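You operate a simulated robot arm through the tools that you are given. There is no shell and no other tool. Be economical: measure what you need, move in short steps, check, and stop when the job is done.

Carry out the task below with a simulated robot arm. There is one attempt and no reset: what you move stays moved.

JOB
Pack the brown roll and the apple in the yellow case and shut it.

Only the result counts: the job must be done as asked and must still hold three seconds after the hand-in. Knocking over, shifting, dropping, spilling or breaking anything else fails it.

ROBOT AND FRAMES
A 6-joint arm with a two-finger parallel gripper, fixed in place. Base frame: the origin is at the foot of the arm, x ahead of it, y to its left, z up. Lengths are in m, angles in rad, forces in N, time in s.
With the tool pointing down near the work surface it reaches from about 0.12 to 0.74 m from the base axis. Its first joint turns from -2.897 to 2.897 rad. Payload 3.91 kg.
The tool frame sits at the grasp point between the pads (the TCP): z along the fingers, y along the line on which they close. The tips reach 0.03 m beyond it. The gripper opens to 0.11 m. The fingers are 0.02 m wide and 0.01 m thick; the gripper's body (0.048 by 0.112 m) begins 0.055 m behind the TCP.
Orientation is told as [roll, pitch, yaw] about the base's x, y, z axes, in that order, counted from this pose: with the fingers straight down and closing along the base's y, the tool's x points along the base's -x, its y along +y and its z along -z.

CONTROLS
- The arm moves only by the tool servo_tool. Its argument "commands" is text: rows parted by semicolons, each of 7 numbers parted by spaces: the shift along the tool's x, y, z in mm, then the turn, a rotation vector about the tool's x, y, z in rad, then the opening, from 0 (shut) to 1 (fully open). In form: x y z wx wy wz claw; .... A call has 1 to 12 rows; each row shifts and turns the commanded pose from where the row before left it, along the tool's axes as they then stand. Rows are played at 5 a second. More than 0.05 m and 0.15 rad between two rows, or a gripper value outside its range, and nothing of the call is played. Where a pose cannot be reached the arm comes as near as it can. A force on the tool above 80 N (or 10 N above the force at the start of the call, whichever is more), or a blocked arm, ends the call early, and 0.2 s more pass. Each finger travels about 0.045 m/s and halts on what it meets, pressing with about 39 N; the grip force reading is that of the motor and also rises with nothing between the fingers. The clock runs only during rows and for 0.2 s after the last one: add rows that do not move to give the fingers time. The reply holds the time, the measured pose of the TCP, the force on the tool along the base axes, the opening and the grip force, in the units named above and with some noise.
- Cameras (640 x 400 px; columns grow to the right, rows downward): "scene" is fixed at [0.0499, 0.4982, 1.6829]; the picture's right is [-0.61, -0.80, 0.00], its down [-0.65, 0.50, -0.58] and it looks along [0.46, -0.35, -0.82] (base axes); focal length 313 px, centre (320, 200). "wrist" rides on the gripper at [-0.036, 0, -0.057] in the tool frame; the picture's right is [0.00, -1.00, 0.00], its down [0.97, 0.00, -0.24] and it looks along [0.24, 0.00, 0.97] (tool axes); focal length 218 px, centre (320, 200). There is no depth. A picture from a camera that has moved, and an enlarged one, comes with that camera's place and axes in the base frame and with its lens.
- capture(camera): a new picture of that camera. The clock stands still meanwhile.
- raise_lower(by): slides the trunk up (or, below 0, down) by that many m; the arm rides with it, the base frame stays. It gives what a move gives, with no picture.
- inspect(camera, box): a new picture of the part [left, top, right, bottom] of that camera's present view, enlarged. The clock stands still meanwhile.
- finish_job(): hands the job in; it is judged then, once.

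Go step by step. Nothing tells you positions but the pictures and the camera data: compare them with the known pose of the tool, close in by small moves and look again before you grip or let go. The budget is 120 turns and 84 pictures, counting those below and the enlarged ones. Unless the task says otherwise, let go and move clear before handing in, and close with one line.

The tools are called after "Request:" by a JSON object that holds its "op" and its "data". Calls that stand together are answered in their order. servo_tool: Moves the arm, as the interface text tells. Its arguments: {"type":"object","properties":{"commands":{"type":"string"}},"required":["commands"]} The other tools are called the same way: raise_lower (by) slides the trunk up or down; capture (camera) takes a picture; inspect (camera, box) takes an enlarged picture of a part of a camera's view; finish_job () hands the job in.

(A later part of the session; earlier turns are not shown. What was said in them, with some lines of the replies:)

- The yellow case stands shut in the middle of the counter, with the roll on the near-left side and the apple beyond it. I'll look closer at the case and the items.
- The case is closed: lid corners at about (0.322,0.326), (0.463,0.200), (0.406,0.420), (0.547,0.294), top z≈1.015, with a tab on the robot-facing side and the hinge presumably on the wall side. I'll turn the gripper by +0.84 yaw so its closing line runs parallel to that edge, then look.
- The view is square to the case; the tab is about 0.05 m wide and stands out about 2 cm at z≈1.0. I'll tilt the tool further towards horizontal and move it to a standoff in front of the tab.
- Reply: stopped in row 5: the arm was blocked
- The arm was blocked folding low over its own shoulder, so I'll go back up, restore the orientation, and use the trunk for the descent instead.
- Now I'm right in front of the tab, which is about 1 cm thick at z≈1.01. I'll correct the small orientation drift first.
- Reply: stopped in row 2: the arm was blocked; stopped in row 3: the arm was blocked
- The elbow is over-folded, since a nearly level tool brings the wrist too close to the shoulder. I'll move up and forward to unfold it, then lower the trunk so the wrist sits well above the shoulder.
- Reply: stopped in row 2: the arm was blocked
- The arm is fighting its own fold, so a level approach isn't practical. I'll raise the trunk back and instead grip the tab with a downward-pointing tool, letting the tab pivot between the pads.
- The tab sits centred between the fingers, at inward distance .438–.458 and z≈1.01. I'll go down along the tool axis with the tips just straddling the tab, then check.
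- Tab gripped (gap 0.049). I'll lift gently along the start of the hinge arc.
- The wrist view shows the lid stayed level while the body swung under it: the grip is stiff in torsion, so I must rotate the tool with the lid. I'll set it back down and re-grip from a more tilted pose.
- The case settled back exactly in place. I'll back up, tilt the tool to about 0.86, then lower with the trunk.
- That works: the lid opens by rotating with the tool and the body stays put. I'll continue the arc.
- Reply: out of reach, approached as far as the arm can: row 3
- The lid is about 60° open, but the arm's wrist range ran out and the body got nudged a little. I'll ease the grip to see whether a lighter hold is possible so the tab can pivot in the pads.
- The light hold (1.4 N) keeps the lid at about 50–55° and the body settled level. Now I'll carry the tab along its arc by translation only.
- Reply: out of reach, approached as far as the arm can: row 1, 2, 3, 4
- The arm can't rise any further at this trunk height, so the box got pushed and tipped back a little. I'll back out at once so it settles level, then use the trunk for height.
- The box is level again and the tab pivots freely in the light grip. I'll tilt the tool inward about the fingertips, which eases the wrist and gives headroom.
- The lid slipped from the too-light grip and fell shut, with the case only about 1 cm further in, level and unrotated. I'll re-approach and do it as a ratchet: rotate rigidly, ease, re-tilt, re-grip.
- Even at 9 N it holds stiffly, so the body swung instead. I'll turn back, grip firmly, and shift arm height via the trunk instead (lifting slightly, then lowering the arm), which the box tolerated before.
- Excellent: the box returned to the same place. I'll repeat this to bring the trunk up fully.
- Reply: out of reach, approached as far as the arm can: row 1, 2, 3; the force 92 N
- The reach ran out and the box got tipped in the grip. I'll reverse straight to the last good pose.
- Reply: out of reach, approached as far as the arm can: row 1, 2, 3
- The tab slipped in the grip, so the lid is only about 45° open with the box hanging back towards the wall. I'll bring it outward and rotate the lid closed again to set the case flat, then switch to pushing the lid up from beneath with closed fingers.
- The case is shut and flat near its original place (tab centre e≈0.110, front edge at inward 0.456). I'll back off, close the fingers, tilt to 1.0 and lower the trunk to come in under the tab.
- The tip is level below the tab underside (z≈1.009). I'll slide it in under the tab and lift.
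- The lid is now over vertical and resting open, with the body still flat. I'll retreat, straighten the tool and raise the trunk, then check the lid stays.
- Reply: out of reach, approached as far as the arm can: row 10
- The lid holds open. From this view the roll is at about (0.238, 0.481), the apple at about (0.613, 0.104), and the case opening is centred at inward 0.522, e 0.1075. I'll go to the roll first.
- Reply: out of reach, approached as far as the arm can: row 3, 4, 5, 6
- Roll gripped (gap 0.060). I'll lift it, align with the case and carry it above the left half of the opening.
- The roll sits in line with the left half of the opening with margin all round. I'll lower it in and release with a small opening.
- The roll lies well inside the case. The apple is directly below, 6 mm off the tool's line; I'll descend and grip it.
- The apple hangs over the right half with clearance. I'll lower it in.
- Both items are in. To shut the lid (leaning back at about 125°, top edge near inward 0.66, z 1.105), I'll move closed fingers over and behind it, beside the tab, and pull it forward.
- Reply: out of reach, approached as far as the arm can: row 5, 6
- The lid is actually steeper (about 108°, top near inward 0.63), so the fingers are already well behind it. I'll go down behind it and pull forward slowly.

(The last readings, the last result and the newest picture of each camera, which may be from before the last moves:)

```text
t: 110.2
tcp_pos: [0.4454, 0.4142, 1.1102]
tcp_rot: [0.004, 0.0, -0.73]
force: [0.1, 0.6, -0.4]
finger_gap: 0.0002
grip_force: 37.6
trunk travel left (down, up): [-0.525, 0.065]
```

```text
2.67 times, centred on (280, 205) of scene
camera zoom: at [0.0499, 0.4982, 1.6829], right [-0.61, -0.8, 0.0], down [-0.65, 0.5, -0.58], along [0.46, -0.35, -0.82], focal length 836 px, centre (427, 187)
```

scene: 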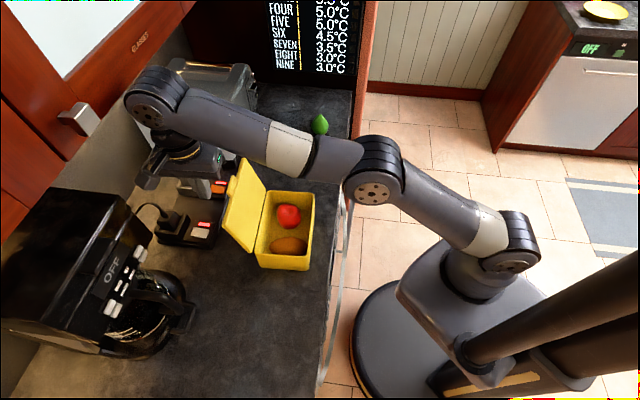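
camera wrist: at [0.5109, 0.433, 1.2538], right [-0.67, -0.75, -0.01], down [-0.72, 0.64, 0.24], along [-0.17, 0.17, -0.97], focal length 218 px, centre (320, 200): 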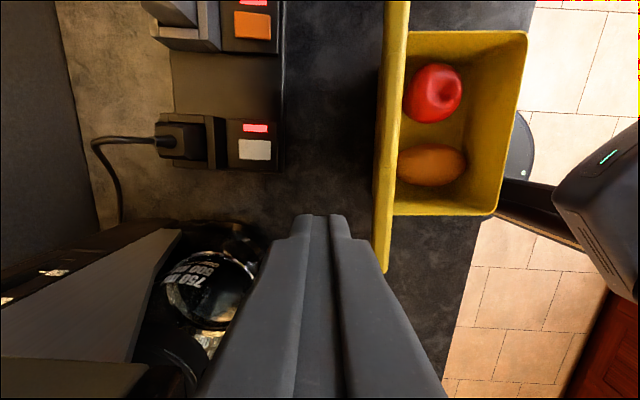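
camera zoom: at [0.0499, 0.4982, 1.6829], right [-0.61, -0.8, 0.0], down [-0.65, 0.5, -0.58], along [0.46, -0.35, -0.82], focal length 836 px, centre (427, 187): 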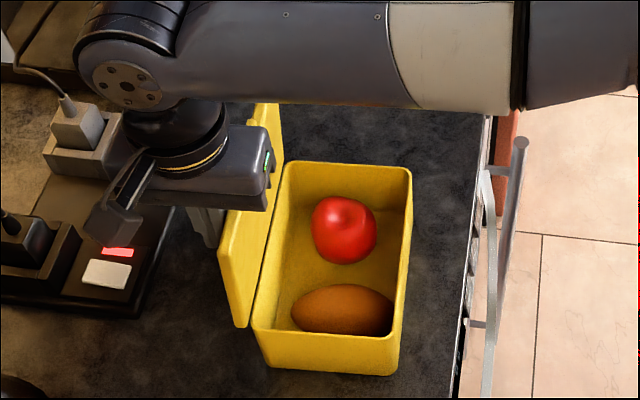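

Request:
{"op": "servo_tool", "data": {"commands": "0 -8 0 0 0 0 0;0 -8 0 0 0 0 0;0 -8 0 0 0 0 0;0 -8 0 0 0 0 0;0 -8 0 0 0 0 0;0 -8 0 0 0 0 0;0 0 0 0 0 0 0;0 0 0 0 0 0 0;0 0 0 0 0 0 0"}}

Request:
{"op": "inspect", "data": {"camera": "scene", "box": [200, 130, 360, 280]}}

```text
t: 112.2
tcp_pos: [0.4156, 0.3789, 1.1116]
tcp_rot: [0.002, 0.0, -0.729]
force: [0.8, 0.3, 0.8]
finger_gap: 0.0001
grip_force: 37.6
trunk travel left (down, up): [-0.525, 0.065]
```

```text
2.67 times, centred on (280, 205) of scene
camera zoom: at [0.0499, 0.4982, 1.6829], right [-0.61, -0.8, 0.0], down [-0.65, 0.5, -0.58], along [0.46, -0.35, -0.82], focal length 836 px, centre (427, 187)
```

zoom: 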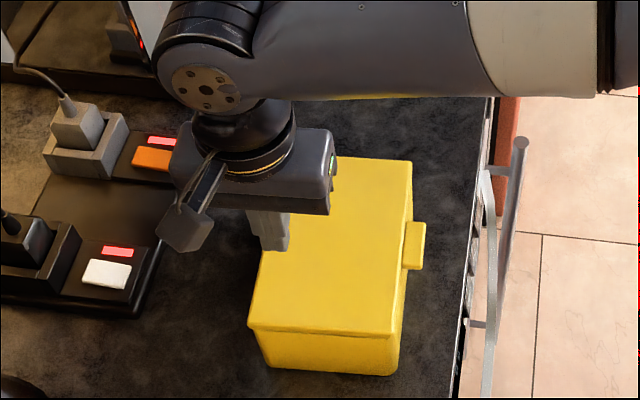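

The lid dropped shut. I'll retreat upward and outward and check the seam.

Request:
{"op": "servo_tool", "data": {"commands": "0 0 -40 0 0 0 0;0 0 -40 0 0 0 0;0 -40 0 0 0 0 0;0 -40 0 0 0 0 0;0 -40 0 0 0 0 0;-30 -30 0 0 0 0 0.3;-30 -30 0 0 0 0 0.5;0 0 0 0 0 0 0.5"}}

Request:
{"op": "capture", "data": {"camera": "scene"}}

Request:
{"op": "inspect", "data": {"camera": "scene", "box": [240, 170, 340, 280]}}

Request:
{"op": "capture", "data": {"camera": "wrist"}}

```text
t: 114.0
tcp_pos: [0.3379, 0.2051, 1.1894]
tcp_rot: [0.002, 0.0, -0.729]
force: [0.2, -0.1, 0.2]
finger_gap: 0.0551
grip_force: 0.1
trunk travel left (down, up): [-0.525, 0.065]
```

```text
6 pictures are left
```

scene: 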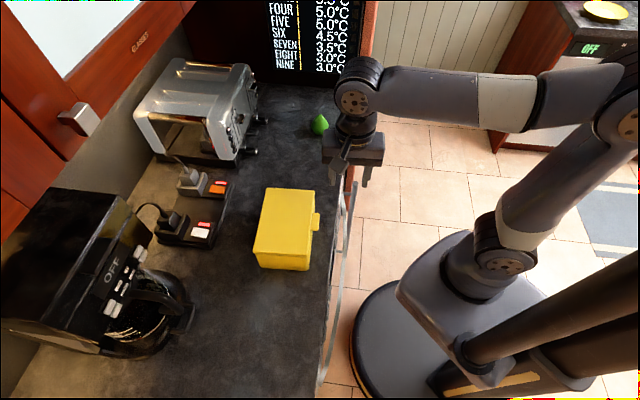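

```text
3.64 times, centred on (290, 225) of scene
camera zoom: at [0.0499, 0.4982, 1.6829], right [-0.61, -0.8, 0.0], down [-0.65, 0.5, -0.58], along [0.46, -0.35, -0.82], focal length 1140 px, centre (429, 109)
```

zoom: 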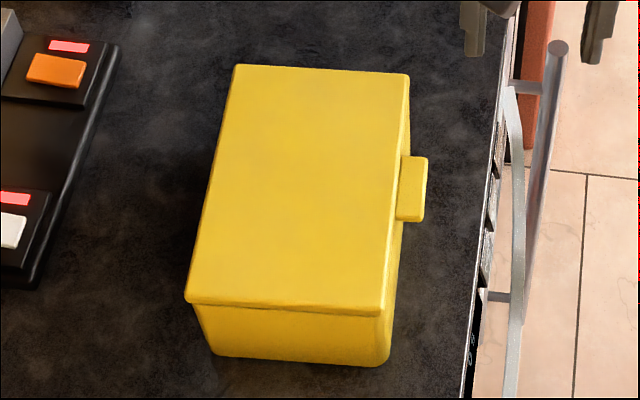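

```text
4 pictures are left
camera wrist: at [0.3653, 0.1802, 1.2458], right [-0.67, -0.75, 0.0], down [-0.72, 0.65, 0.24], along [-0.18, 0.16, -0.97], focal length 218 px, centre (320, 200)
```

wrist: 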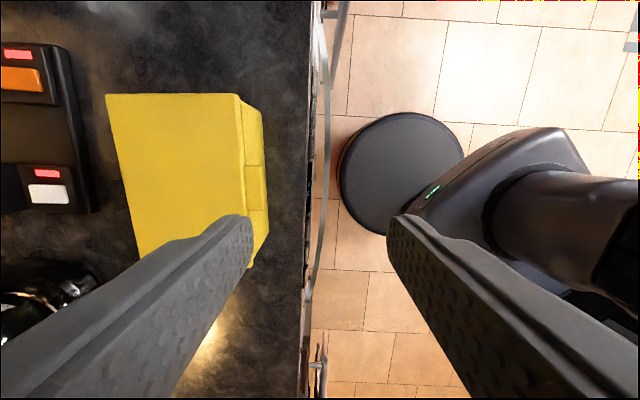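

The case is flat with its lid fully seated, looking the same as it did shut at the start. The pear and everything else are where they were, and the gripper is clear. Handing in.

Request:
{"op": "finish_job", "data": {}}

```text
The job is handed in.
```

The brown roll and the apple are inside the yellow case and its lid is shut; the case sits about 1 cm from where it started, and nothing else appears to have moved.
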